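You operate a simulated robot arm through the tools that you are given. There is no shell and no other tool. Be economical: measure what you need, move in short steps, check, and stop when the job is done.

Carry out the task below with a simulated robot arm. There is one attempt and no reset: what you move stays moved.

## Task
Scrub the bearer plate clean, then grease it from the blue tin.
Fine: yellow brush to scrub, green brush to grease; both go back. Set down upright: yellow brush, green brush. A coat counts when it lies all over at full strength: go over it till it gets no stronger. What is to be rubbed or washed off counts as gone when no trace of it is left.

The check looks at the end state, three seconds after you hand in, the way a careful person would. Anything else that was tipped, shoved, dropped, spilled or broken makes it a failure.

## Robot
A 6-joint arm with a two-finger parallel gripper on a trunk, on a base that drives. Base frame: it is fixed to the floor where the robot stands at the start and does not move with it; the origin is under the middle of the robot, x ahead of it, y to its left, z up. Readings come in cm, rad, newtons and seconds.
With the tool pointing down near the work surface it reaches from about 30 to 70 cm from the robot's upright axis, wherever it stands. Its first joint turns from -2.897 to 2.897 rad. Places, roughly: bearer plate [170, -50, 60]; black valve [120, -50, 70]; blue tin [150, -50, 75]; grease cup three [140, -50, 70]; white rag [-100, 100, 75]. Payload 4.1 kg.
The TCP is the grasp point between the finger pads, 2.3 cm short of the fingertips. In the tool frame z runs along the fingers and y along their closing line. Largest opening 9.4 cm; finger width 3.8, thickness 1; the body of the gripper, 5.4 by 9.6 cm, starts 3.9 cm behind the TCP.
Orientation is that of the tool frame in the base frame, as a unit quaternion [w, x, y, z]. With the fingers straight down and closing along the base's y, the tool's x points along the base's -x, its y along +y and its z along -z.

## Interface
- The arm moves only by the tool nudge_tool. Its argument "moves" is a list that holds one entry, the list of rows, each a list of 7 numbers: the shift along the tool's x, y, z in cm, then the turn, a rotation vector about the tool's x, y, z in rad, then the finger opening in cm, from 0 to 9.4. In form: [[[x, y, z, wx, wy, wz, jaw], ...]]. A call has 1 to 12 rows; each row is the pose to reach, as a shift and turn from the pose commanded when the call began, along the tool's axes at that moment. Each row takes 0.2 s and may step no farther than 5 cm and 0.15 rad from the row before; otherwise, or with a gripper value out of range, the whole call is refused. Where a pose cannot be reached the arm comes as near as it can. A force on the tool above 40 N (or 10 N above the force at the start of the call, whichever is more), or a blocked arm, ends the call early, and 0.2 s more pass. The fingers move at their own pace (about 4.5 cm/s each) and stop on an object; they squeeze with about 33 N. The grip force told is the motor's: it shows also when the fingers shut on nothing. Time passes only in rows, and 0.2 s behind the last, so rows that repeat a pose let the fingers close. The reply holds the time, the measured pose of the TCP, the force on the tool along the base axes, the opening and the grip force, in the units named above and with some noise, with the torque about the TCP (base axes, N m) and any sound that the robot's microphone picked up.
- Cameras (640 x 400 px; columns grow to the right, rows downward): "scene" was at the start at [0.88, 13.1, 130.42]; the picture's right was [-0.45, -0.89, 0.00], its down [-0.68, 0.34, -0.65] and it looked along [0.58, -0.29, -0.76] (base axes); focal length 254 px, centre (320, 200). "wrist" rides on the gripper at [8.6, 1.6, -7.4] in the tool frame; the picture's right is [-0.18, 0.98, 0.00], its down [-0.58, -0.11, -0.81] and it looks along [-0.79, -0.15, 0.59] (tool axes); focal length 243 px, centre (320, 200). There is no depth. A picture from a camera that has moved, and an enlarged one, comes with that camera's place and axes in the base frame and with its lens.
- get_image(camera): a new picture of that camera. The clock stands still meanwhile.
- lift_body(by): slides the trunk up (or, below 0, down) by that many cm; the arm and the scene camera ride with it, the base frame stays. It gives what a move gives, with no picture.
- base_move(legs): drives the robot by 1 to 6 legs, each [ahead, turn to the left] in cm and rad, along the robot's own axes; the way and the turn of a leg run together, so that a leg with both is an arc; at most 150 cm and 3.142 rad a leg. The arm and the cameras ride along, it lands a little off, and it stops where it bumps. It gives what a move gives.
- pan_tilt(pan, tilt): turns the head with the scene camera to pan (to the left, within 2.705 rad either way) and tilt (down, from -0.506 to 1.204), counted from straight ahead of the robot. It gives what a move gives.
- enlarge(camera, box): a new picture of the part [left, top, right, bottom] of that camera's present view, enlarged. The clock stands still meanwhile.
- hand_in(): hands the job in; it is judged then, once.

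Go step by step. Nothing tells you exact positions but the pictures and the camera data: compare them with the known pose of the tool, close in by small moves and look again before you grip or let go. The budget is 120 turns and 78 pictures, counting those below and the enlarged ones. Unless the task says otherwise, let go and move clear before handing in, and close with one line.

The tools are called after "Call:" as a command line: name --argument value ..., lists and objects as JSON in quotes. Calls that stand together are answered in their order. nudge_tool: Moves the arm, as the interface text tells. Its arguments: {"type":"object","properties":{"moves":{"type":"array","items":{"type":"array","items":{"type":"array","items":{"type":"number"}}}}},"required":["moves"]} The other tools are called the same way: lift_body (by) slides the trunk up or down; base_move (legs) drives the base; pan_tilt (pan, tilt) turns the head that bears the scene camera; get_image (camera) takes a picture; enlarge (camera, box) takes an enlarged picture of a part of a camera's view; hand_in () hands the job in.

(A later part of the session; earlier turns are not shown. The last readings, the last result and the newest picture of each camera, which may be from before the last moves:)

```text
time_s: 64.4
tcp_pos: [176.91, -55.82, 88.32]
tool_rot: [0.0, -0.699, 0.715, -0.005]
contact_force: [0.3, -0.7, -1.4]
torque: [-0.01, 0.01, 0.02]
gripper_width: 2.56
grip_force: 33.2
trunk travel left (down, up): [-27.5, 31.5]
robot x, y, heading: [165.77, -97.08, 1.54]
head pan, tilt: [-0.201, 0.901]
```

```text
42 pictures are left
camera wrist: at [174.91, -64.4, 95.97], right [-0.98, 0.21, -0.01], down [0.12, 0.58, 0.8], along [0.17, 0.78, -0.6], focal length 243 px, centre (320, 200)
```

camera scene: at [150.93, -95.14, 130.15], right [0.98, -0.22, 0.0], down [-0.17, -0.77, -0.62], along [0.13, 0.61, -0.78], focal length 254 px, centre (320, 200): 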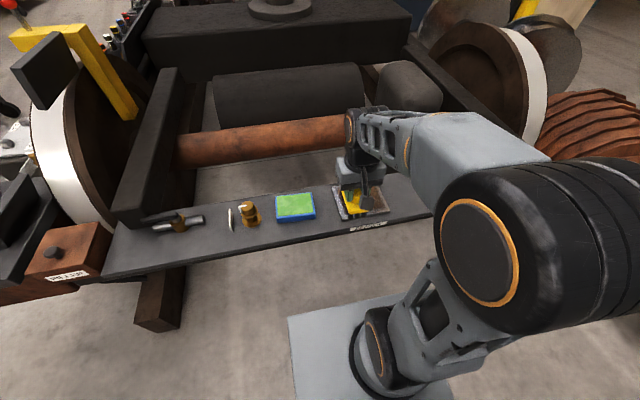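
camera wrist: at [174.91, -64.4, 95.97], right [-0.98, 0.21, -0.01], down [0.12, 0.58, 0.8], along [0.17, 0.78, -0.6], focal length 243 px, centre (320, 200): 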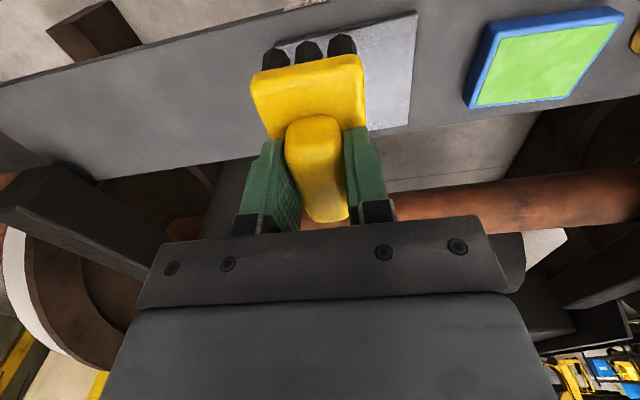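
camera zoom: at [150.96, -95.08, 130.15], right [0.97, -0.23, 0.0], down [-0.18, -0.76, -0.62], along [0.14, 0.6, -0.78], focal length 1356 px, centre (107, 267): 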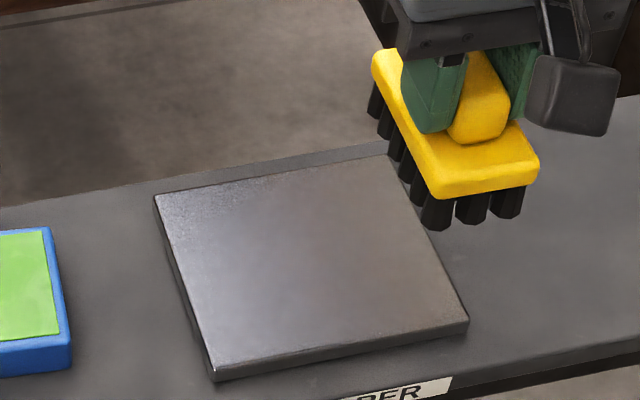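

The plate looks clean; I check the slightly brownish right edge closely.

Call:
enlarge --camera "scene" --box '[325, 175, 395, 222]'

```text
8.51 times, centred on (360, 198) of scene
camera zoom: at [150.96, -95.08, 130.15], right [0.97, -0.23, 0.0], down [-0.18, -0.76, -0.62], along [0.14, 0.6, -0.78], focal length 2163 px, centre (-20, 213)
```

zoom: 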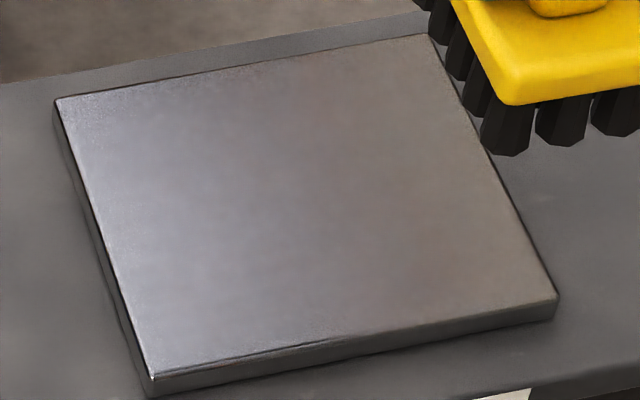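

There is a faint brown tint on the right third, so I give that part an extra scrub.

Call:
nudge_tool --moves '[[[-3, -1.5, 3, 0, 0, 0, 0.8], [-6.9, -2.9, 5, 0, 0, 0, 0.8], [-6.9, -2.9, 9, 0, 0, 0, 0.8], [-6.9, -2.9, 13, 0, 0, 0, 0.8], [-6.9, -2.9, 16, 0, 0, 0, 0.8], [-6.9, -2.9, 16.6, 0, 0, 0, 0.8], [-6.9, -2.9, 16.8, 0, 0, 0, 0.8], [-6.9, -4.5, 16.85, 0, 0, 0, 0.8], [-6.9, -6, 16.85, 0, 0, 0, 0.8], [-6.9, -4, 16.85, 0, 0, 0, 0.8], [-6.9, -2, 16.85, 0, 0, 0, 0.8], [-6.9, 0, 16.85, 0, 0, 0, 0.8]]]'

```text
time_s: 67.0
tcp_pos: [177.12, -49.03, 71.5]
tool_rot: [0.001, -0.698, 0.716, -0.005]
contact_force: [1.5, 0.2, 7.3]
torque: [0.46, 0.12, -0.09]
gripper_width: 2.55
grip_force: 32.9
trunk travel left (down, up): [-27.5, 31.5]
robot x, y, heading: [166.09, -96.96, 1.538]
head pan, tilt: [-0.201, 0.901]
```

Call:
nudge_tool --moves '[[[0, -2, 0.12, 0, 0, 0, 0.8], [0, -4, 0.12, 0, 0, 0, 0.8], [0, -5.8, 0.12, 0, 0, 0, 0.8], [-1.5, -5.8, 0.1, 0, 0, 0, 0.8], [-3, -5.8, 0.1, 0, 0, 0, 0.8], [-5, -5.8, 0.1, 0, 0, 0, 0.8], [-5.5, -4, 0.1, 0, 0, 0, 0.8], [-5.5, -2, 0.1, 0, 0, 0, 0.8], [-5.5, 0, 0.1, 0, 0, 0, 0.8], [-5.5, 2, 0.05, 0, 0, 0, 0.8], [-5.5, 4, 0.05, 0, 0, 0, 0.8], [-5.5, 6.5, 0.05, 0, 0, 0, 0.8]]]'

Call:
nudge_tool --moves '[[[0, 0, -1, 0, 0, 0, 0.8], [0, 0, -4, 0, 0, 0, 0.8], [0, 0, -8, 0, 0, 0, 0.8], [3, 0, -11, 0, 0, 0, 0.8], [6, 0, -13, 0, 0, 0, 0.8], [10, 0, -15, 0, 0, 0, 0.8], [14, 0, -17, 0, 0, 0, 0.8], [18, 0, -17, 0, 0, 0, 0.8]]]'

Call:
enlarge --camera "scene" --box '[325, 175, 395, 222]'

```text
time_s: 68.7
tcp_pos: [181.39, -44.23, 71.56]
tool_rot: [-0.004, -0.698, 0.716, -0.009]
contact_force: [-1.4, -16.1, 17.3]
torque: [0.35, 0.48, 0.51]
gripper_width: 2.56
grip_force: 33.1
trunk travel left (down, up): [-27.5, 31.5]
robot x, y, heading: [166.16, -96.67, 1.528]
head pan, tilt: [-0.201, 0.901]
stopped in row 8: the force on the tool passed its limit at 42 N (the readings are from after the stop); the commanded pose is now the measured one
```

```text
time_s: 70.5
tcp_pos: [180.81, -61.69, 88.56]
tool_rot: [-0.003, -0.698, 0.716, -0.01]
contact_force: [0.0, -0.9, -1.7]
torque: [-0.01, 0.02, 0.01]
gripper_width: 2.53
grip_force: 33.1
trunk travel left (down, up): [-27.5, 31.5]
robot x, y, heading: [166.04, -96.85, 1.534]
head pan, tilt: [-0.201, 0.901]
```

```text
8.51 times, centred on (360, 198) of scene
camera zoom: at [150.98, -95.0, 130.15], right [0.97, -0.23, 0.0], down [-0.18, -0.76, -0.62], along [0.15, 0.6, -0.78], focal length 2163 px, centre (-20, 213)
```

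zoom: 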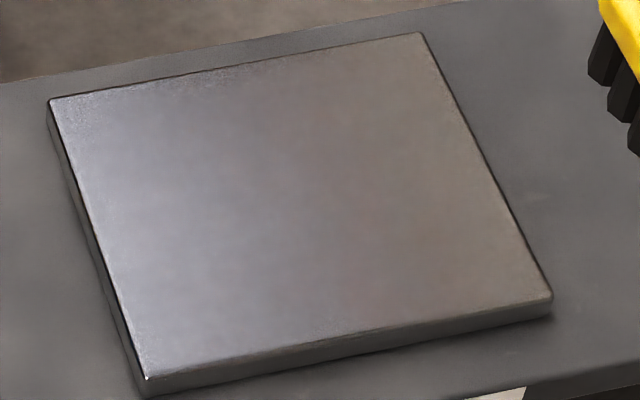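

The tint runs uniformly to the edges, so it's a reflection. I turn toward the return path and check the plate from another angle.

Call:
base_move --legs '[[0, -1.534], [-60, 0]]'

Call:
pan_tilt --pan 0.4 --tilt 0.6

Call:
get_image --camera "scene"

```text
time_s: 77.6
tcp_pos: [141.92, -110.77, 88.49]
tool_rot: [-0.008, -0.017, 1.0, -0.003]
contact_force: [0.4, 0.6, -1.6]
torque: [0.02, 0.01, -0.02]
gripper_width: 2.56
grip_force: 32.8
trunk travel left (down, up): [-27.5, 31.5]
robot x, y, heading: [105.58, -98.5, 0.028]
head pan, tilt: [-0.201, 0.901]
```

```text
time_s: 78.6
tcp_pos: [141.87, -110.94, 88.56]
tool_rot: [-0.008, -0.017, 1.0, -0.005]
contact_force: [-0.4, 0.8, -2.7]
torque: [0.0, 0.0, -0.01]
gripper_width: 2.55
grip_force: 33.4
trunk travel left (down, up): [-27.5, 31.5]
robot x, y, heading: [105.56, -98.43, 0.021]
head pan, tilt: [0.4, 0.6]
```

```text
39 pictures are left
camera scene: at [107.4, -78.16, 132.63], right [0.41, -0.91, 0.0], down [-0.52, -0.23, -0.82], along [0.75, 0.34, -0.57], focal length 254 px, centre (320, 200)
```

scene: 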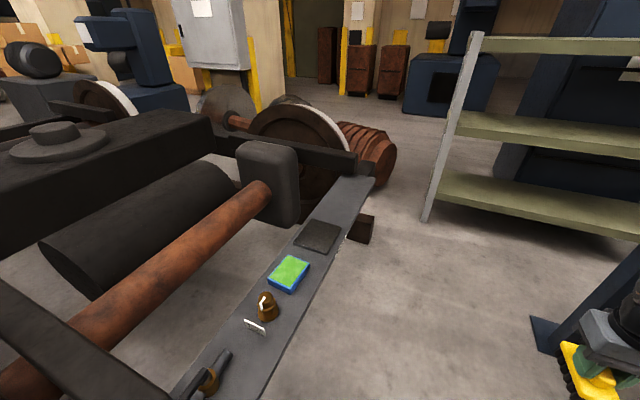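

The plate is uniformly grey from here: clean. I return the way I came to put the yellow brush back.

Call:
base_move --legs '[[-117.6, -0.022], [0, -1.571], [-98.5, 0], [0, 1.571]]'

Call:
pan_tilt --pan -0.2 --tilt 0.9

Call:
get_image --camera "scene"

```text
time_s: 96.8
tcp_pos: [25.43, -16.47, 88.59]
tool_rot: [-0.009, 0.009, 1.0, -0.004]
contact_force: [-0.1, 0.2, -1.5]
torque: [0.01, 0.01, -0.02]
gripper_width: 2.55
grip_force: 33.0
trunk travel left (down, up): [-27.5, 31.5]
robot x, y, heading: [-10.14, -2.17, -0.024]
head pan, tilt: [0.4, 0.6]
```

```text
time_s: 97.8
tcp_pos: [25.39, -16.33, 88.6]
tool_rot: [-0.009, 0.009, 1.0, -0.004]
contact_force: [0.1, -0.5, 0.1]
torque: [-0.03, 0.01, -0.02]
gripper_width: 2.56
grip_force: 32.5
trunk travel left (down, up): [-27.5, 31.5]
robot x, y, heading: [-10.28, -2.08, -0.023]
head pan, tilt: [-0.201, 0.901]
```

```text
38 pictures are left
camera scene: at [-8.27, 13.0, 130.16], right [-0.22, -0.97, 0.0], down [-0.76, 0.18, -0.62], along [0.61, -0.14, -0.78], focal length 254 px, centre (320, 200)
```

scene: 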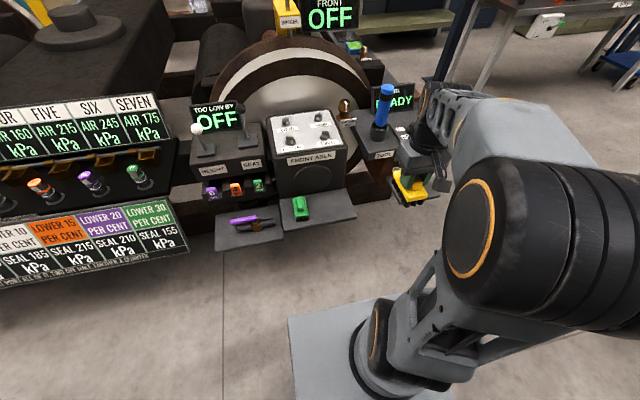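

Robot is near the start. I move forward 10 and bring the brush over its place, straightening the tool.

Call:
base_move --legs '[[10.2, 0.023]]'

Call:
nudge_tool --moves '[[[0, 0, 0, -0.008, -0.018, 0, 0.8], [-3.5, 2.5, 0, -0.008, -0.018, 0, 0.8], [-7, 5, 0, -0.008, -0.018, 0, 0.8], [-9.5, 7.5, 3, -0.008, -0.018, 0, 0.8]]]'

```text
time_s: 99.0
tcp_pos: [36.02, -15.78, 88.63]
tool_rot: [-0.009, -0.004, 1.0, -0.004]
contact_force: [0.3, -0.4, -0.9]
torque: [-0.02, 0.0, -0.02]
gripper_width: 2.56
grip_force: 33.7
trunk travel left (down, up): [-27.5, 31.5]
robot x, y, heading: [0.28, -2.21, -0.003]
head pan, tilt: [-0.201, 0.901]
```

```text
time_s: 100.0
tcp_pos: [45.39, -8.22, 85.35]
tool_rot: [0.001, -0.004, 1.0, 0.0]
contact_force: [0.0, 0.1, -1.0]
torque: [0.01, -0.01, 0.01]
gripper_width: 2.57
grip_force: 33.4
trunk travel left (down, up): [-27.5, 31.5]
robot x, y, heading: [0.08, -2.06, -0.004]
head pan, tilt: [-0.201, 0.901]
```

Call:
nudge_tool --moves '[[[-2.2, 1.2, 3, 0, 0, 0.007, 0.8], [-2.2, 1.2, 8, 0, 0, 0.007, 0.8], [-2.2, 1.2, 13, 0, 0, 0.007, 0.8], [-2.2, 1.2, 18, 0, 0, 0.007, 0.8], [-2.2, 1.2, 22, 0, 0, 0.007, 0.8], [-2.2, 1.2, 25, 0, 0, 0.007, 0.8]]]'

Call:
enlarge --camera "scene" --box '[280, 160, 400, 235]'

Call:
get_image --camera "wrist"

```text
time_s: 101.4
tcp_pos: [47.62, -7.0, 60.21]
tool_rot: [0.0, 0.0, 1.0, 0.0]
contact_force: [-0.5, 0.1, -1.1]
torque: [0.01, 0.02, -0.03]
gripper_width: 2.55
grip_force: 32.7
trunk travel left (down, up): [-27.5, 31.5]
robot x, y, heading: [0.12, -2.23, -0.003]
head pan, tilt: [-0.201, 0.901]
```

```text
5.33 times, centred on (340, 198) of scene
camera zoom: at [1.68, 12.88, 130.16], right [-0.2, -0.98, 0.0], down [-0.77, 0.16, -0.62], along [0.61, -0.13, -0.78], focal length 1356 px, centre (213, 213)
```

zoom: 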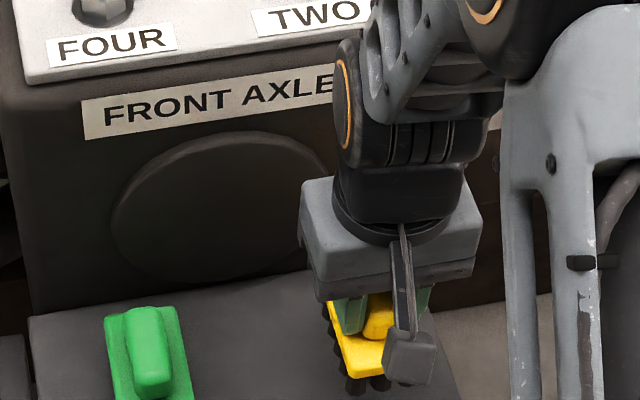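

```text
36 pictures are left
camera wrist: at [38.88, -5.41, 67.88], right [0.18, 0.98, 0.0], down [0.58, -0.11, 0.81], along [0.79, -0.15, -0.59], focal length 243 px, centre (320, 200)
```

wrist: 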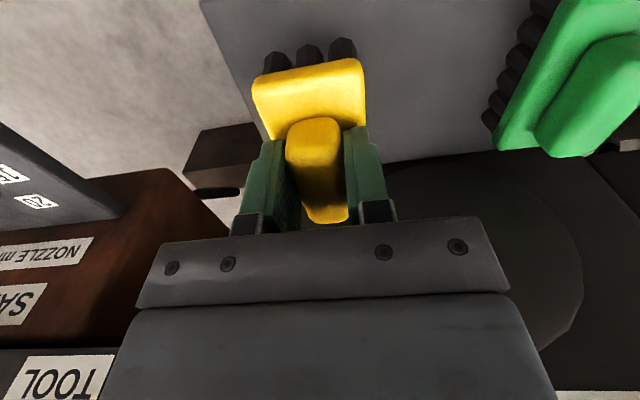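

Aligned over its place. I lower, let it touch, and open.

Call:
nudge_tool --moves '[[[0, 0, 1.5, 0, 0, 0, 0.8], [0, 0, 2.5, 0, 0, 0, 0.8], [0, 0, 2.9, 0, 0, 0, 0.8], [0, 0, 3.1, 0, 0, 0, 0.8], [0, 0, 3.2, 0, 0, 0, 0.8], [0, 0, 3.2, 0, 0, 0, 0.8]]]'

```text
time_s: 102.8
tcp_pos: [47.59, -7.09, 57.14]
tool_rot: [0.0, 0.0, 1.0, 0.001]
contact_force: [0.5, -0.4, -0.9]
torque: [0.02, 0.01, 0.02]
gripper_width: 2.58
grip_force: 32.9
trunk travel left (down, up): [-27.5, 31.5]
robot x, y, heading: [0.12, -1.95, -0.002]
head pan, tilt: [-0.201, 0.901]
```

Call:
nudge_tool --moves '[[[0, 0, 0.15, 0, 0, 0, 0.8], [0, 0, 0.3, 0, 0, 0, 0.8], [0, 0, 0.4, 0, 0, 0, 0.8]]]'

```text
time_s: 103.6
tcp_pos: [47.65, -7.03, 56.91]
tool_rot: [0.002, 0.0, 1.0, 0.001]
contact_force: [-5.4, -1.9, 16.8]
torque: [0.0, -0.67, -0.04]
gripper_width: 2.56
grip_force: 33.2
trunk travel left (down, up): [-27.5, 31.5]
robot x, y, heading: [0.13, -2.27, -0.009]
head pan, tilt: [-0.201, 0.901]
```

Contact. I ease off and open, then rise.

Call:
nudge_tool --moves '[[[0, 0, -0.1, 0, 0, 0, 0.8], [0, 0, -0.1, 0, 0, 0, 3.2], [0, 0, -0.1, 0, 0, 0, 4.6], [0, 0, -0.1, 0, 0, 0, 4.6], [0, 0, -0.1, 0, 0, 0, 4.6], [0, 0, -2, 0, 0, 0, 4.6], [0, 0, -5, 0, 0, 0, 5], [0, 0, -9, 0, 0, 0, 5]]]'

Call:
get_image --camera "wrist"

```text
time_s: 105.4
tcp_pos: [47.66, -6.98, 65.78]
tool_rot: [0.0, 0.0, 1.0, 0.0]
contact_force: [0.5, 0.2, 0.8]
torque: [-0.01, 0.01, -0.02]
gripper_width: 5.01
grip_force: 0.1
trunk travel left (down, up): [-27.5, 31.5]
robot x, y, heading: [0.63, -2.37, -0.003]
head pan, tilt: [-0.201, 0.901]
```

```text
35 pictures are left
camera wrist: at [38.97, -5.47, 73.42], right [0.18, 0.98, 0.0], down [0.58, -0.11, 0.81], along [0.79, -0.15, -0.59], focal length 243 px, centre (320, 200)
```

wrist: 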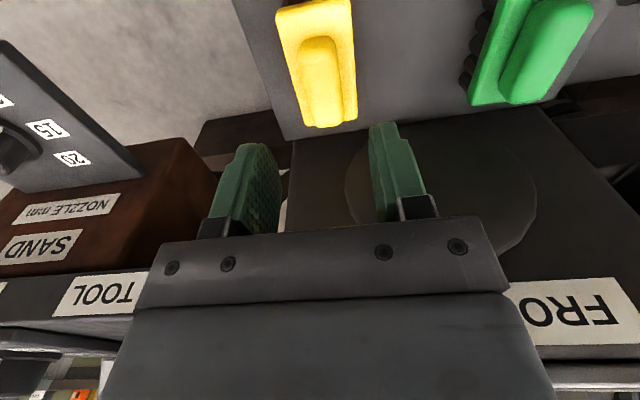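

Yellow is back upright. Green's ridge is at about (47.9, 7.0). I move over it.

Call:
nudge_tool --moves '[[[0, 4.5, 0, 0, 0, 0, 5], [0, 9.3, 0, 0, 0, 0, 5], [-0.2, 13.9, 1, 0, 0, 0, 5], [-0.2, 13.9, 5, 0, 0, 0, 5], [-0.2, 13.9, 6.4, 0, 0, 0, 5]]]'

Call:
get_image --camera "wrist"

```text
time_s: 106.6
tcp_pos: [47.8, 7.12, 59.33]
tool_rot: [0.0, 0.0, 1.0, -0.001]
contact_force: [0.6, -0.6, 0.3]
torque: [0.02, 0.0, 0.0]
gripper_width: 5.01
grip_force: 0.1
trunk travel left (down, up): [-27.5, 31.5]
robot x, y, heading: [0.2, -2.38, -0.004]
head pan, tilt: [-0.201, 0.901]
```

```text
34 pictures are left
camera wrist: at [39.1, 8.64, 66.95], right [0.18, 0.98, 0.0], down [0.58, -0.11, 0.81], along [0.79, -0.15, -0.59], focal length 243 px, centre (320, 200)
```

wrist: 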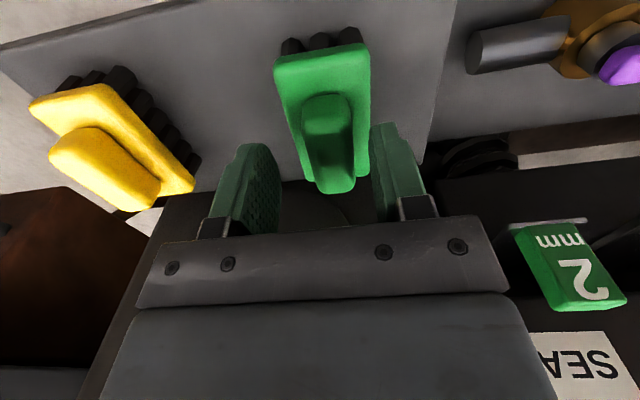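

Green sits slightly yawed (~-0.09 rad) with centre near (48.4, 7.35). I align and lower.

Call:
nudge_tool --moves '[[[-0.6, 0.25, 0, 0, 0, 0.09, 5], [-0.6, 0.25, 1, 0, 0, 0.09, 5], [-0.6, 0.25, 1.6, 0, 0, 0.09, 5], [-0.6, 0.25, 1.9, 0, 0, 0.09, 5], [-0.6, 0.25, 1.9, 0, 0, 0.09, 5]]]'

Call:
get_image --camera "wrist"

```text
time_s: 107.8
tcp_pos: [48.43, 7.18, 57.5]
tool_rot: [-0.001, 0.046, 0.999, -0.001]
contact_force: [-0.1, 0.0, -0.3]
torque: [-0.04, 0.01, -0.02]
gripper_width: 5.05
grip_force: 0.1
trunk travel left (down, up): [-27.5, 31.5]
robot x, y, heading: [0.18, -2.27, 0.001]
head pan, tilt: [-0.201, 0.901]
```

```text
33 pictures are left
camera wrist: at [39.9, 9.58, 65.06], right [0.27, 0.96, 0.0], down [0.57, -0.16, 0.81], along [0.78, -0.22, -0.59], focal length 243 px, centre (320, 200)
```

wrist: 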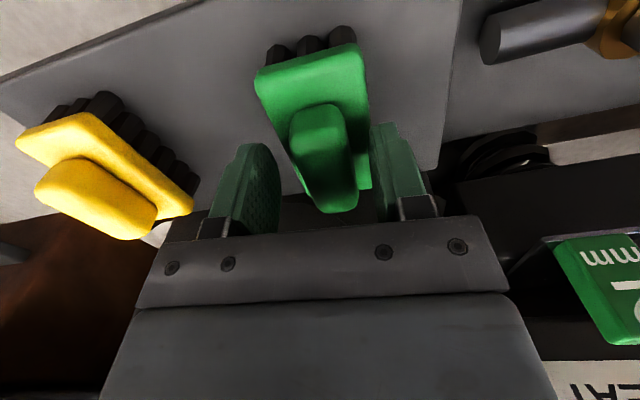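

It now matches the yellow grasp view. I go down 0.35 and close.

Call:
nudge_tool --moves '[[[0, 0.1, 0.2, 0, 0, 0, 5], [0, 0.1, 0.35, 0, 0, 0, 5], [0, 0.1, 0.35, 0, 0, 0, 3], [0, 0.1, 0.35, 0, 0, 0, 1], [0, 0.1, 0.35, 0, 0, 0, 0.8], [0, 0.1, 0.35, 0, 0, 0, 0.8]]]'

```text
time_s: 109.2
tcp_pos: [48.48, 7.26, 57.12]
tool_rot: [0.0, 0.045, 0.999, -0.001]
contact_force: [-1.2, -0.2, -0.5]
torque: [-0.03, 0.0, -0.02]
gripper_width: 2.55
grip_force: 32.8
trunk travel left (down, up): [-27.5, 31.5]
robot x, y, heading: [0.68, -2.0, -0.009]
head pan, tilt: [-0.201, 0.901]
```

Green brush gripped (rest pose 48.48, 7.26, 57.12, yaw -0.09). I lift, retract and drive the same route.

Call:
nudge_tool --moves '[[[0, 0, -2, 0, 0, 0, 0.8], [0, 0, -6, 0, 0, 0, 0.8], [0, 0, -10, 0, 0, 0, 0.8], [0, 0, -14, 0, 0, 0, 0.8], [0, 0, -18, 0, 0, 0, 0.8], [0, 0, -22, 0, 0, 0, 0.8], [2.5, -1.5, -25.5, 0, 0, -0.03, 0.8], [6, -4, -27.5, 0, 0, -0.06, 0.8], [9, -7, -28, 0, 0, -0.09, 0.8], [10, -9, -28, 0, 0, -0.09, 0.8]]]'

Call:
base_move --legs '[[-12, 0], [0, -1.568], [95, 0], [0, 1.571], [150, 0], [27.5, 0]]'

```text
time_s: 111.4
tcp_pos: [37.56, -0.83, 85.1]
tool_rot: [0.001, 0.0, 1.0, 0.0]
contact_force: [0.1, -0.1, -0.7]
torque: [-0.03, 0.01, 0.0]
gripper_width: 2.57
grip_force: 33.1
trunk travel left (down, up): [-27.5, 31.5]
robot x, y, heading: [0.23, -1.98, -0.001]
head pan, tilt: [-0.201, 0.901]
```

```text
time_s: 133.4
tcp_pos: [203.47, -93.38, 85.19]
tool_rot: [0.001, -0.004, 1.0, 0.0]
contact_force: [0.1, 0.3, -1.5]
torque: [0.02, -0.01, 0.01]
gripper_width: 2.56
grip_force: 32.6
trunk travel left (down, up): [-27.5, 31.5]
robot x, y, heading: [165.93, -95.2, 0.004]
head pan, tilt: [-0.201, 0.901]
```

I turn to face the rail and look at the tin closely.

Call:
base_move --legs '[[0, 1.567]]'

Call:
enlarge --camera "scene" --box '[250, 150, 410, 250]'

Call:
get_image --camera "wrist"

```text
time_s: 137.6
tcp_pos: [164.35, -57.51, 85.05]
tool_rot: [0.0, 0.71, -0.704, 0.0]
contact_force: [0.2, 0.3, -1.9]
torque: [-0.02, 0.01, 0.02]
gripper_width: 2.57
grip_force: 32.8
trunk travel left (down, up): [-27.5, 31.5]
robot x, y, heading: [166.15, -95.19, 1.579]
head pan, tilt: [-0.201, 0.901]
```

```text
4.00 times, centred on (330, 200) of scene
camera zoom: at [150.9, -93.8, 130.15], right [0.98, -0.19, 0.0], down [-0.15, -0.77, -0.62], along [0.12, 0.61, -0.78], focal length 1017 px, centre (280, 200)
```

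zoom: 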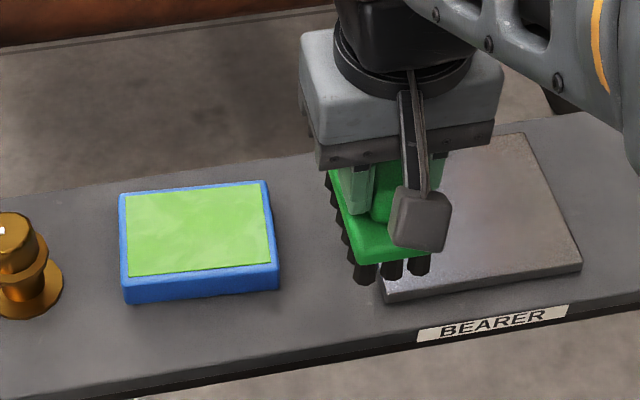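

```text
31 pictures are left
camera wrist: at [162.71, -66.36, 92.7], right [-0.98, 0.18, 0.0], down [0.1, 0.58, 0.81], along [0.14, 0.79, -0.59], focal length 243 px, centre (320, 200)
```

wrist: 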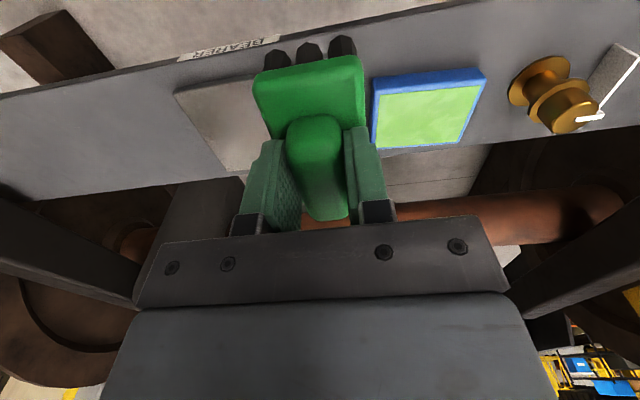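

The tin's grease is ~11 × 8 cm, centred about (153.8,-45.3), so I turn the brush 90° to lie along x to fit it, and move above it.

Call:
nudge_tool --moves '[[[-1.2, 1, 0, 0, 0, -0.143, 0.8], [-2.4, 2, 0, 0, 0, -0.286, 0.8], [-3.6, 3, 0, 0, 0, -0.429, 0.8], [-4.8, 4, 0, 0, 0, -0.572, 0.8], [-6, 5, 0, 0, 0, -0.715, 0.8], [-7.2, 6, 1, 0, 0, -0.858, 0.8], [-8.4, 7, 2, 0, 0, -1.001, 0.8], [-9.6, 8, 3, 0, 0, -1.144, 0.8], [-10.8, 9, 4, 0, 0, -1.287, 0.8], [-12, 10, 5, 0, 0, -1.43, 0.8], [-12.2, 10.5, 7.5, 0, 0, -1.563, 0.8]]]'

Call:
enlarge --camera "scene" --box '[230, 140, 390, 240]'

Call:
get_image --camera "wrist"

```text
time_s: 140.0
tcp_pos: [153.73, -45.81, 77.57]
tool_rot: [0.0, 1.0, 0.002, 0.0]
contact_force: [0.6, 0.2, -1.6]
torque: [-0.03, 0.02, 0.03]
gripper_width: 2.56
grip_force: 32.4
trunk travel left (down, up): [-27.5, 31.5]
robot x, y, heading: [166.03, -94.88, 1.577]
head pan, tilt: [-0.201, 0.901]
```

```text
4.00 times, centred on (310, 190) of scene
camera zoom: at [150.9, -93.81, 130.16], right [0.98, -0.19, 0.0], down [-0.15, -0.77, -0.62], along [0.12, 0.61, -0.78], focal length 1017 px, centre (360, 240)
```

zoom: 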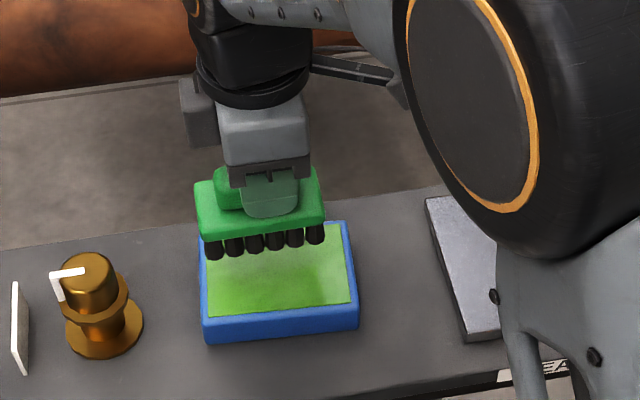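

```text
29 pictures are left
camera wrist: at [162.27, -47.19, 85.24], right [-0.18, -0.98, 0.0], down [-0.58, 0.11, 0.81], along [-0.79, 0.15, -0.59], focal length 243 px, centre (320, 200)
```

wrist: 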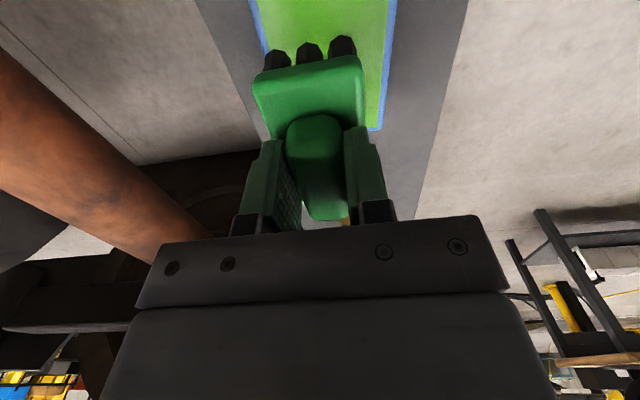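

The brush is centred over the tin. I lower gently until it touches the grease.

Call:
nudge_tool --moves '[[[0, 0, 2, 0, 0, 0, 0.8], [0, 0, 4, 0, 0, 0, 0.8], [0, 0, 4.5, 0, 0, 0, 0.8], [0, 0, 4.8, 0, 0, 0, 0.8], [0, 0, 4.8, 0, 0, 0, 0.8]]]'

Call:
enlarge --camera "scene" --box '[230, 140, 390, 240]'

```text
time_s: 141.2
tcp_pos: [153.92, -45.52, 72.99]
tool_rot: [-0.003, 1.0, 0.001, 0.0]
contact_force: [-0.5, -1.6, 23.0]
torque: [-0.3, -0.1, -0.03]
gripper_width: 2.56
grip_force: 32.9
trunk travel left (down, up): [-27.5, 31.5]
robot x, y, heading: [166.2, -94.9, 1.577]
head pan, tilt: [-0.201, 0.901]
```

```text
4.00 times, centred on (310, 190) of scene
camera zoom: at [150.94, -93.97, 130.19], right [0.98, -0.19, 0.0], down [-0.15, -0.77, -0.62], along [0.12, 0.61, -0.78], focal length 1017 px, centre (360, 240)
```

zoom: 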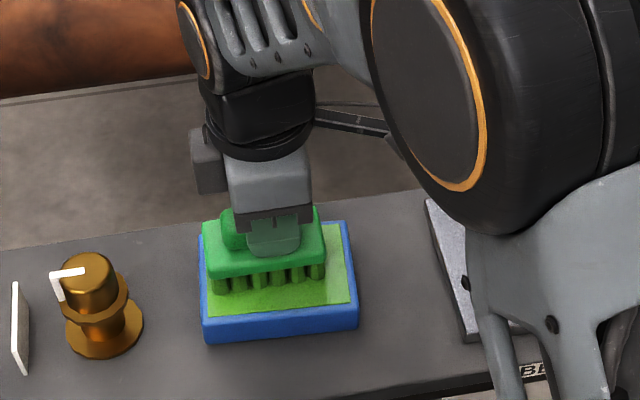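

The bristles took on grease. I lift, carry it to the plate, and touch down on its left half.

Call:
nudge_tool --moves '[[[0, 0, -1, 0, 0, 0, 0.8], [0, 0, -4, 0, 0, 0, 0.8], [4.5, 0, -4, 0, 0, 0, 0.8], [9, 0, -4, 0, 0, 0, 0.8], [13.5, 0, -4, 0, 0, 0, 0.8], [18, 0, -3, 0, 0, 0, 0.8], [18, 0, 0, 0, 0, 0, 0.8], [18, 0, 1, 0, 0, 0, 0.8], [18, 0, 1.4, 0, 0, 0, 0.8], [18, 0, 1.5, 0, 0, 0, 0.8], [18, 0, 1.5, 0, 0, 0, 0.8]]]'

Call:
enlarge --camera "scene" --box '[270, 150, 430, 250]'

```text
time_s: 143.6
tcp_pos: [171.71, -45.54, 71.43]
tool_rot: [-0.003, 1.0, -0.001, 0.002]
contact_force: [0.3, -2.5, 29.4]
torque: [-0.25, 0.22, 0.01]
gripper_width: 2.57
grip_force: 32.6
trunk travel left (down, up): [-27.5, 31.5]
robot x, y, heading: [165.86, -94.96, 1.578]
head pan, tilt: [-0.201, 0.901]
```

```text
4.00 times, centred on (350, 200) of scene
camera zoom: at [150.9, -94.01, 130.19], right [0.98, -0.19, 0.0], down [-0.15, -0.77, -0.62], along [0.12, 0.61, -0.78], focal length 1017 px, centre (200, 200)
```

zoom: 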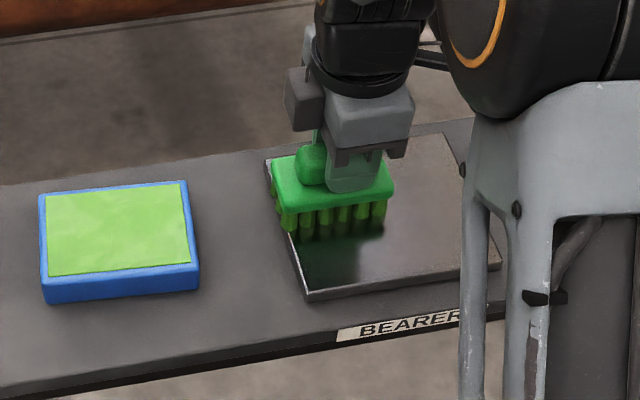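

Contact made. I spread along y in the left lane with a little less pressure.

Call:
nudge_tool --moves '[[[0, 0, -0.12, 0, 0, 0, 0.8], [0, 2, -0.12, 0, 0, 0, 0.8], [0, 4, -0.12, 0, 0, 0, 0.8], [0, 6, -0.12, 0, 0, 0, 0.8], [0, 4, -0.12, 0, 0, 0, 0.8], [0, 2, -0.12, 0, 0, 0, 0.8], [0, 0, -0.12, 0, 0, 0, 0.8], [0, -2, -0.12, 0, 0, 0, 0.8], [0, -4, -0.12, 0, 0, 0, 0.8], [0, -4.6, -0.12, 0, 0, 0, 0.8], [0, -2.5, -0.12, 0, 0, 0, 0.8], [0, 0, -0.12, 0, 0, 0, 0.8]]]'

Call:
enlarge --camera "scene" --box '[270, 150, 430, 250]'

```text
time_s: 145.5
tcp_pos: [171.73, -43.95, 71.48]
tool_rot: [0.005, 1.0, 0.0, 0.0]
contact_force: [0.7, -16.6, 15.2]
torque: [0.84, 0.12, 0.19]
gripper_width: 2.54
grip_force: 33.2
trunk travel left (down, up): [-27.5, 31.5]
robot x, y, heading: [166.13, -94.88, 1.578]
head pan, tilt: [-0.201, 0.901]
stopped in row 9: the force on the tool passed its limit at 62 N (the readings are from after the stop); the commanded pose is now the measured one
```

```text
4.00 times, centred on (350, 200) of scene
camera zoom: at [150.87, -94.1, 130.14], right [0.98, -0.19, 0.0], down [-0.15, -0.77, -0.62], along [0.12, 0.61, -0.78], focal length 1017 px, centre (200, 200)
```

zoom: 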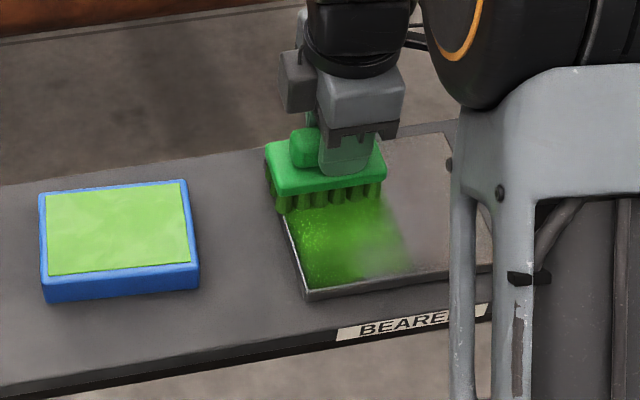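

Pushing away digs in; I'll press mainly on strokes toward the robot and return lighter.

Call:
nudge_tool --moves '[[[0, 0, -0.4, 0, 0, 0, 0.8], [0, -2.5, -0.4, 0, 0, 0, 0.8], [0, -2.5, -0.1, 0, 0, 0, 0.8], [0, 0, -0.08, 0, 0, 0, 0.8], [0, 2.5, -0.08, 0, 0, 0, 0.8], [0, 5, -0.08, 0, 0, 0, 0.8], [0, 7.3, -0.08, 0, 0, 0, 0.8], [0, 4, -0.2, 0, 0, 0, 0.8], [0, 1, -0.2, 0, 0, 0, 0.8], [0, -2, -0.25, 0, 0, 0, 0.8]]]'

Call:
enlarge --camera "scene" --box '[270, 150, 430, 250]'

```text
time_s: 145.9
tcp_pos: [171.6, -44.03, 71.45]
tool_rot: [0.016, 1.0, 0.001, -0.001]
contact_force: [-3.3, -17.8, 10.1]
torque: [1.16, -0.86, -0.21]
gripper_width: 2.58
grip_force: 32.7
trunk travel left (down, up): [-27.5, 31.5]
robot x, y, heading: [165.87, -95.4, 1.574]
head pan, tilt: [-0.201, 0.901]
stopped in row 2: the force on the tool passed its limit at 61 N (the readings are from after the stop); the commanded pose is now the measured one
```

```text
4.00 times, centred on (350, 200) of scene
camera zoom: at [150.88, -94.1, 130.16], right [0.98, -0.19, 0.0], down [-0.15, -0.77, -0.62], along [0.12, 0.61, -0.78], focal length 1017 px, centre (200, 200)
```

zoom: 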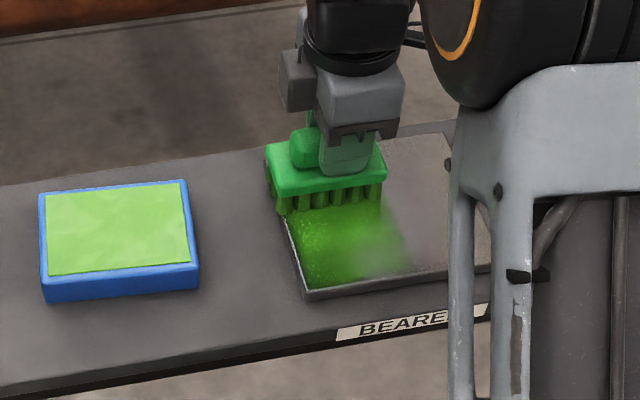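

The torque shows the contact is above the grip: the hand seems to touch something behind. I look around before going on.

Call:
get_image --camera "scene"

Call:
get_image --camera "wrist"

```text
24 pictures are left
camera scene: at [150.88, -94.1, 130.16], right [0.98, -0.19, 0.0], down [-0.15, -0.77, -0.62], along [0.12, 0.61, -0.78], focal length 254 px, centre (320, 200)
```

scene: 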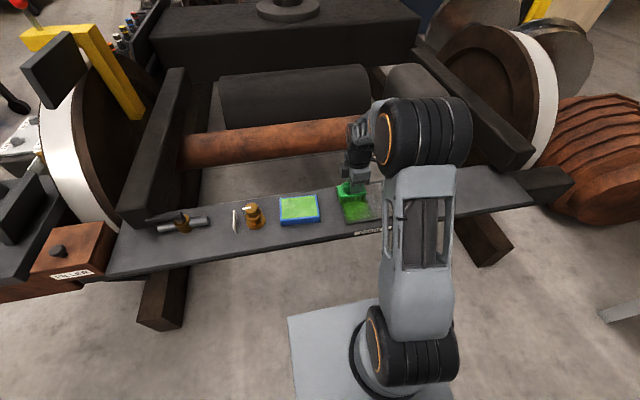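

```text
23 pictures are left
camera wrist: at [180.31, -45.33, 79.12], right [-0.18, -0.98, 0.03], down [-0.58, 0.13, 0.8], along [-0.79, 0.13, -0.59], focal length 243 px, centre (320, 200)
```

wrist: 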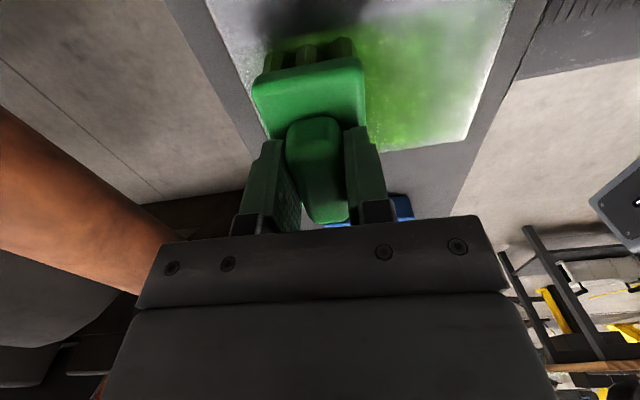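

I lift straight up 2 cm, then move away (+y) in free air, to see whether anything really blocks.

Call:
nudge_tool --moves '[[[0, 0.5, -0.5, 0, 0, 0, 0.8], [0, 0.5, -1, 0, 0, 0, 0.8], [0, 0.5, -2, 0, 0, 0, 0.8], [0, 0.5, -2, 0, 0, 0, 0.8]]]'

Call:
nudge_tool --moves '[[[0, -1, 0, -0.032, 0, 0, 0.8], [0, -2, 0, -0.032, 0, 0, 0.8], [0, -3, 0, -0.032, 0, 0, 0.8], [0, -3.5, 0, -0.032, 0, 0, 0.8]]]'

```text
time_s: 146.9
tcp_pos: [171.83, -44.07, 73.44]
tool_rot: [0.015, 1.0, 0.0, 0.0]
contact_force: [-0.4, -0.8, -1.4]
torque: [0.0, 0.03, -0.02]
gripper_width: 2.57
grip_force: 33.2
trunk travel left (down, up): [-27.5, 31.5]
robot x, y, heading: [166.27, -94.82, 1.58]
head pan, tilt: [-0.201, 0.901]
```

```text
time_s: 147.8
tcp_pos: [171.7, -41.83, 73.34]
tool_rot: [0.039, 0.999, 0.0, -0.002]
contact_force: [-1.6, -19.4, 11.1]
torque: [0.91, 0.23, 0.34]
gripper_width: 2.53
grip_force: 32.7
trunk travel left (down, up): [-27.5, 31.5]
robot x, y, heading: [166.05, -94.95, 1.579]
head pan, tilt: [-0.201, 0.901]
stopped in row 4: the force on the tool passed its limit at 49 N (the readings are from after the stop); the commanded pose is now the measured one
```

Something blocks even in free air at about y -42, yet nothing is visible near the hand, so an arm link may be touching. I raise, level the tool, and back the base 8 cm to change the arm's posture.

Call:
nudge_tool --moves '[[[0, 3, -2, 0, 0, 0, 0.8], [0, 5, -5, 0.04, 0, 0, 0.8], [0, 5, -8, 0.078, 0, 0, 0.8], [0, 5, -8, 0.078, 0, 0, 0.8]]]'

Call:
base_move --legs '[[-8, 0]]'

Call:
get_image --camera "scene"

```text
time_s: 148.8
tcp_pos: [171.88, -45.94, 81.53]
tool_rot: [-0.001, 1.0, 0.0, -0.002]
contact_force: [-0.4, -0.1, -1.5]
torque: [0.01, -0.02, 0.02]
gripper_width: 2.56
grip_force: 33.0
trunk travel left (down, up): [-27.5, 31.5]
robot x, y, heading: [165.85, -94.57, 1.57]
head pan, tilt: [-0.201, 0.901]
```

```text
time_s: 149.9
tcp_pos: [171.9, -53.92, 81.44]
tool_rot: [0.0, 1.0, 0.0, -0.002]
contact_force: [0.6, 0.1, -2.6]
torque: [-0.01, -0.02, 0.0]
gripper_width: 2.52
grip_force: 32.8
trunk travel left (down, up): [-27.5, 31.5]
robot x, y, heading: [166.28, -102.87, 1.575]
head pan, tilt: [-0.201, 0.901]
```

```text
22 pictures are left
camera scene: at [150.95, -101.83, 130.15], right [0.98, -0.19, 0.0], down [-0.15, -0.77, -0.62], along [0.12, 0.61, -0.78], focal length 254 px, centre (320, 200)
```

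scene: 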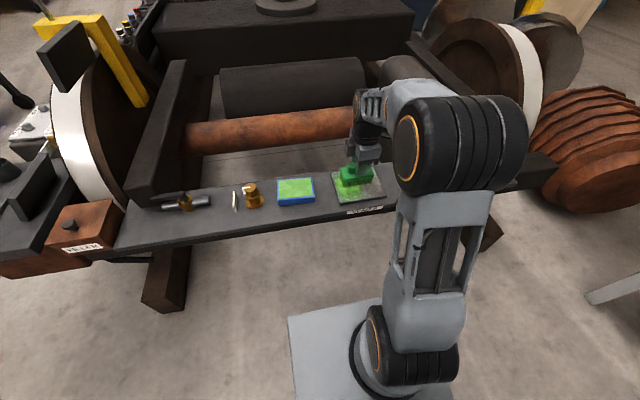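

The pipe is far, as reckoned. I repeat the free-air test at z 73.5 with the new base position.

Call:
nudge_tool --moves '[[[0, -4, 2, 0, 0, 0, 0.8], [0, -8, 4, 0, 0, 0, 0.8], [0, -9, 8, 0, 0, 0, 0.8], [0, -10, 8, 0, 0, 0, 0.8], [0, -11, 8, 0, 0, 0, 0.8], [0, -12, 8, 0, 0, 0, 0.8], [0, -12.8, 8, 0, 0, 0, 0.8]]]'

```text
time_s: 151.5
tcp_pos: [171.85, -41.67, 73.62]
tool_rot: [0.004, 1.0, 0.0, -0.003]
contact_force: [-2.3, -41.0, 4.1]
torque: [1.06, -0.15, 0.13]
gripper_width: 2.55
grip_force: 32.9
trunk travel left (down, up): [-27.5, 31.5]
robot x, y, heading: [166.28, -103.23, 1.575]
head pan, tilt: [-0.201, 0.901]
```

Same limit, so it's at the hand or brush. I take a side view with the wrist camera while touching.

Call:
get_image --camera "wrist"

Call:
enlarge --camera "scene" --box '[300, 90, 440, 200]'

```text
21 pictures are left
camera wrist: at [180.44, -43.22, 81.15], right [-0.18, -0.98, 0.01], down [-0.58, 0.12, 0.81], along [-0.8, 0.14, -0.59], focal length 243 px, centre (320, 200)
```

wrist: 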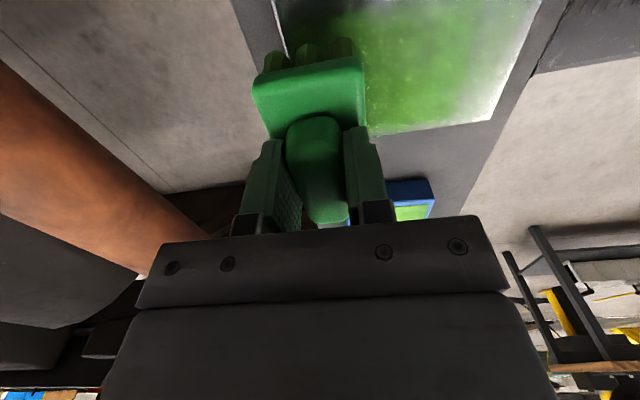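

```text
3.64 times, centred on (370, 145) of scene
camera zoom: at [150.93, -102.28, 130.16], right [0.98, -0.19, 0.0], down [-0.15, -0.77, -0.62], along [0.12, 0.61, -0.78], focal length 924 px, centre (138, 400)
```

zoom: 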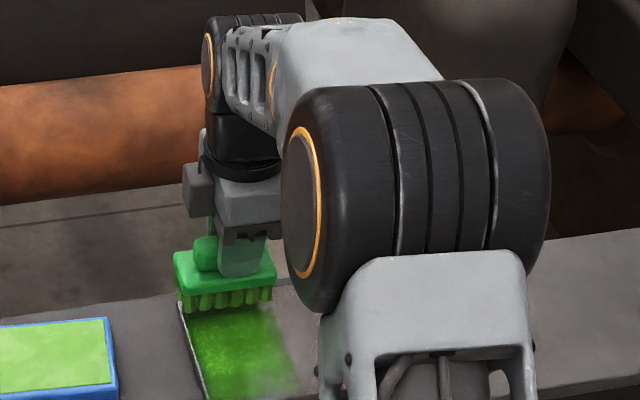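

Contact torques point to a thin obstruction at about y -39, z 76 that the wide side of the hand meets. With the brush turned back along y the hand is narrower and the bristles reach the far edge, as yellow did. First I re-dip in the current orientation.

Call:
nudge_tool --moves '[[[0, 2, -1, 0, 0, 0, 0.8], [0, 3.9, -4, 0, 0, 0, 0.8], [-4.5, 3.9, -4.5, 0, 0, 0, 0.8], [-9, 3.9, -4.5, 0, 0, 0, 0.8], [-13.5, 3.9, -4.5, 0, 0, 0, 0.8], [-18, 3.9, -4.5, 0, 0, 0, 0.8], [-18, 3.9, -1, 0, 0, 0, 0.8], [-18, 3.9, 0.4, 0, 0, 0, 0.8], [-18, 3.9, 0.7, 0, 0, 0, 0.8], [-18, 3.9, 0.75, 0, 0, 0, 0.8], [-18, 3.9, 0.75, 0, 0, 0, 0.8]]]'

```text
time_s: 153.9
tcp_pos: [153.72, -45.01, 72.91]
tool_rot: [-0.001, 1.0, 0.0, -0.001]
contact_force: [-1.7, 1.0, 6.8]
torque: [-0.16, -0.24, 0.01]
gripper_width: 2.54
grip_force: 33.1
trunk travel left (down, up): [-27.5, 31.5]
robot x, y, heading: [165.9, -102.95, 1.574]
head pan, tilt: [-0.201, 0.901]
```

Dipped lightly. I lift and rotate back while moving over the plate.

Call:
nudge_tool --moves '[[[0, 0, -2, 0, 0, 0, 0.8], [0, 0, -5, 0, 0, 0.143, 0.8], [1.5, 0.5, -6, 0, 0, 0.286, 0.8], [3, 1, -6, 0, 0, 0.429, 0.8], [5, 1.5, -6, 0, 0, 0.572, 0.8], [7, 2, -6, 0, 0, 0.715, 0.8], [9, 2.5, -6, 0, 0, 0.858, 0.8], [11, 3, -6, 0, 0, 1.001, 0.8], [13, 3.5, -6, 0, 0, 1.144, 0.8], [15, 4, -6, 0, 0, 1.287, 0.8], [16.5, 4.2, -6, 0, 0, 1.43, 0.8], [17.5, 4.3, -4, 0, 0, 1.571, 0.8]]]'

Call:
get_image --camera "wrist"

```text
time_s: 156.5
tcp_pos: [171.36, -49.37, 76.9]
tool_rot: [-0.001, -0.707, 0.707, 0.001]
contact_force: [0.4, -0.7, -1.5]
torque: [0.01, 0.0, -0.01]
gripper_width: 2.56
grip_force: 32.8
trunk travel left (down, up): [-27.5, 31.5]
robot x, y, heading: [166.47, -102.92, 1.576]
head pan, tilt: [-0.201, 0.901]
```

```text
19 pictures are left
camera wrist: at [169.62, -58.02, 84.43], right [-0.98, 0.19, 0.0], down [0.11, 0.58, 0.81], along [0.15, 0.79, -0.59], focal length 243 px, centre (320, 200)
```

wrist: 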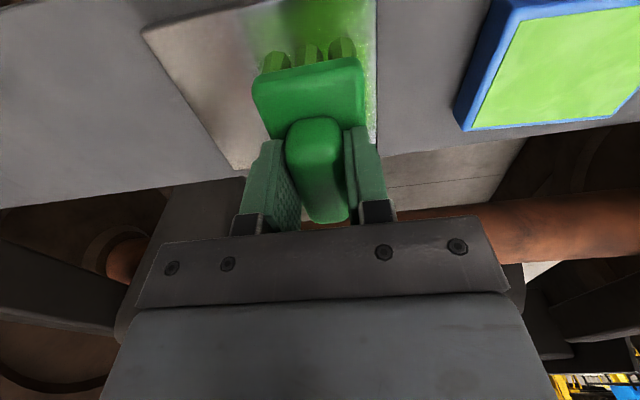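

Plate extents confirmed: x 166.8–182.9, y -53.8..-40.3. I lower and spread along the near lane.

Call:
nudge_tool --moves '[[[0, 2.8, 3, 0, 0, 0, 0.8], [0, 2.8, 5, 0, 0, 0, 0.8], [0, 2.8, 5.3, 0, 0, 0, 0.8], [0, 2.8, 5.4, 0, 0, 0, 0.8], [0, 1, 5.42, 0, 0, 0, 0.8], [0, -1, 5.42, 0, 0, 0, 0.8], [0, -3, 5.42, 0, 0, 0, 0.8], [0, -5, 5.42, 0, 0, 0, 0.8], [0, -7, 5.42, 0, 0, 0, 0.8], [0, -9, 5.42, 0, 0, 0, 0.8], [0, -10.2, 5.42, 0, 0, 0, 0.8], [0, -9, 5.42, 0, 0, 0, 0.8]]]'

Call:
enlarge --camera "scene" --box '[290, 130, 410, 215]'

```text
time_s: 159.1
tcp_pos: [180.32, -49.52, 71.41]
tool_rot: [0.002, 0.708, -0.707, -0.001]
contact_force: [4.4, -0.9, 8.5]
torque: [0.03, -0.5, -0.06]
gripper_width: 2.56
grip_force: 33.1
trunk travel left (down, up): [-27.5, 31.5]
robot x, y, heading: [166.38, -103.12, 1.576]
head pan, tilt: [-0.201, 0.901]
```

```text
4.71 times, centred on (350, 172) of scene
camera zoom: at [150.98, -101.91, 130.16], right [0.98, -0.2, 0.0], down [-0.15, -0.77, -0.62], along [0.12, 0.61, -0.78], focal length 1196 px, centre (179, 329)
```

zoom: 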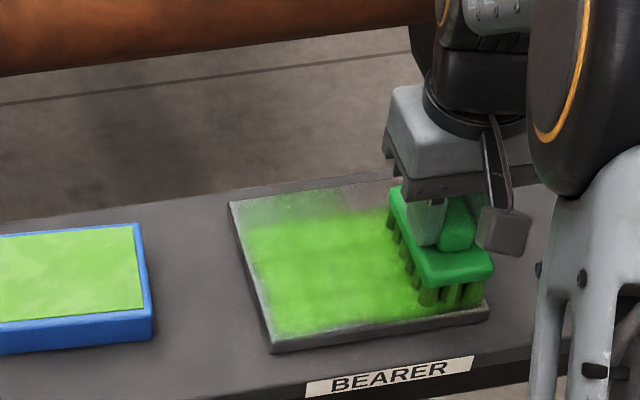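

Excellent coverage. I extend over the near and side margins with overshoot.

Call:
nudge_tool --moves '[[[1.2, 0, 0, 0, 0, 0, 0.8], [1.4, -2.2, 0, 0, 0, 0, 0.8], [1.4, -1, 0, 0, 0, 0, 0.8], [1.4, 1.2, 0, 0, 0, 0, 0.8], [1.4, 3.4, 0, 0, 0, 0, 0.8], [1.4, 5.6, 0, 0, 0, 0, 0.8], [1.4, 7.8, 0, 0, 0, 0, 0.8], [1.4, 10, 0, 0, 0, 0, 0.8], [1.4, 12, 0, 0, 0, 0, 0.8], [1.4, 13.2, 0, 0, 0, 0, 0.8], [-0.5, 13.2, -0.05, 0, 0, 0, 0.8], [-2, 13.2, -0.05, 0, 0, 0, 0.8]]]'

Call:
enlarge --camera "scene" --box '[290, 130, 410, 215]'

```text
time_s: 161.7
tcp_pos: [167.0, -47.48, 71.45]
tool_rot: [-0.001, -0.707, 0.707, 0.002]
contact_force: [-1.9, -4.4, 11.3]
torque: [0.3, -0.13, -0.04]
gripper_width: 2.56
grip_force: 33.4
trunk travel left (down, up): [-27.5, 31.5]
robot x, y, heading: [166.34, -103.11, 1.578]
head pan, tilt: [-0.201, 0.901]
```

```text
4.71 times, centred on (350, 172) of scene
camera zoom: at [150.94, -101.99, 130.15], right [0.98, -0.19, 0.0], down [-0.15, -0.77, -0.62], along [0.12, 0.61, -0.78], focal length 1196 px, centre (179, 329)
```

zoom: 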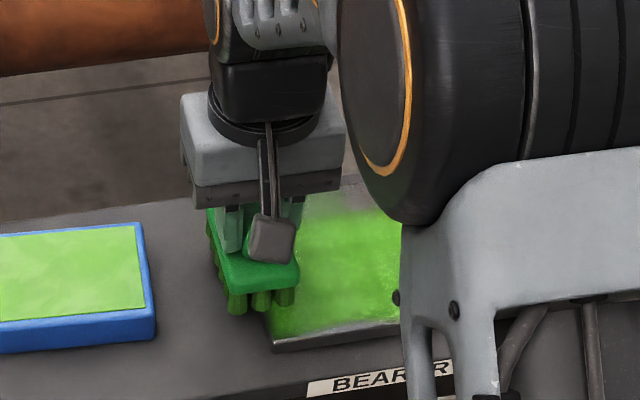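

Now the far lane, with light pressure going away.

Call:
nudge_tool --moves '[[[-1.2, 0, -0.05, 0, 0, 0, 0.8], [-2.4, 0, -0.05, 0, 0, 0, 0.8], [-3.4, 0, -0.05, 0, 0, 0, 0.8], [-3.4, -2, 0, 0, 0, 0, 0.8], [-3.4, -4, 0, 0, 0, 0, 0.8], [-3.4, -6, 0, 0, 0, 0, 0.8], [-3.4, -8, 0, 0, 0, 0, 0.8], [-3.4, -10, 0, 0, 0, 0, 0.8], [-3.4, -12, 0, 0, 0, 0, 0.8], [-3.4, -14, 0, 0, 0, 0, 0.8], [-3.4, -15.8, 0, 0, 0, 0, 0.8]]]'

Call:
enlarge --camera "scene" --box '[290, 130, 410, 215]'

```text
time_s: 164.1
tcp_pos: [182.95, -44.17, 71.41]
tool_rot: [-0.003, -0.707, 0.707, 0.001]
contact_force: [-8.3, -29.5, 4.5]
torque: [-0.49, 0.33, 0.44]
gripper_width: 2.58
grip_force: 33.1
trunk travel left (down, up): [-27.5, 31.5]
robot x, y, heading: [166.01, -103.68, 1.573]
head pan, tilt: [-0.201, 0.901]
```

```text
4.71 times, centred on (350, 172) of scene
camera zoom: at [150.85, -102.12, 130.14], right [0.98, -0.19, 0.0], down [-0.15, -0.77, -0.62], along [0.12, 0.61, -0.78], focal length 1196 px, centre (179, 329)
```

zoom: 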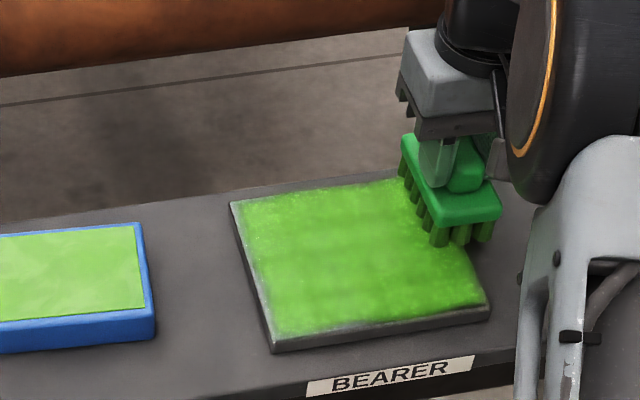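

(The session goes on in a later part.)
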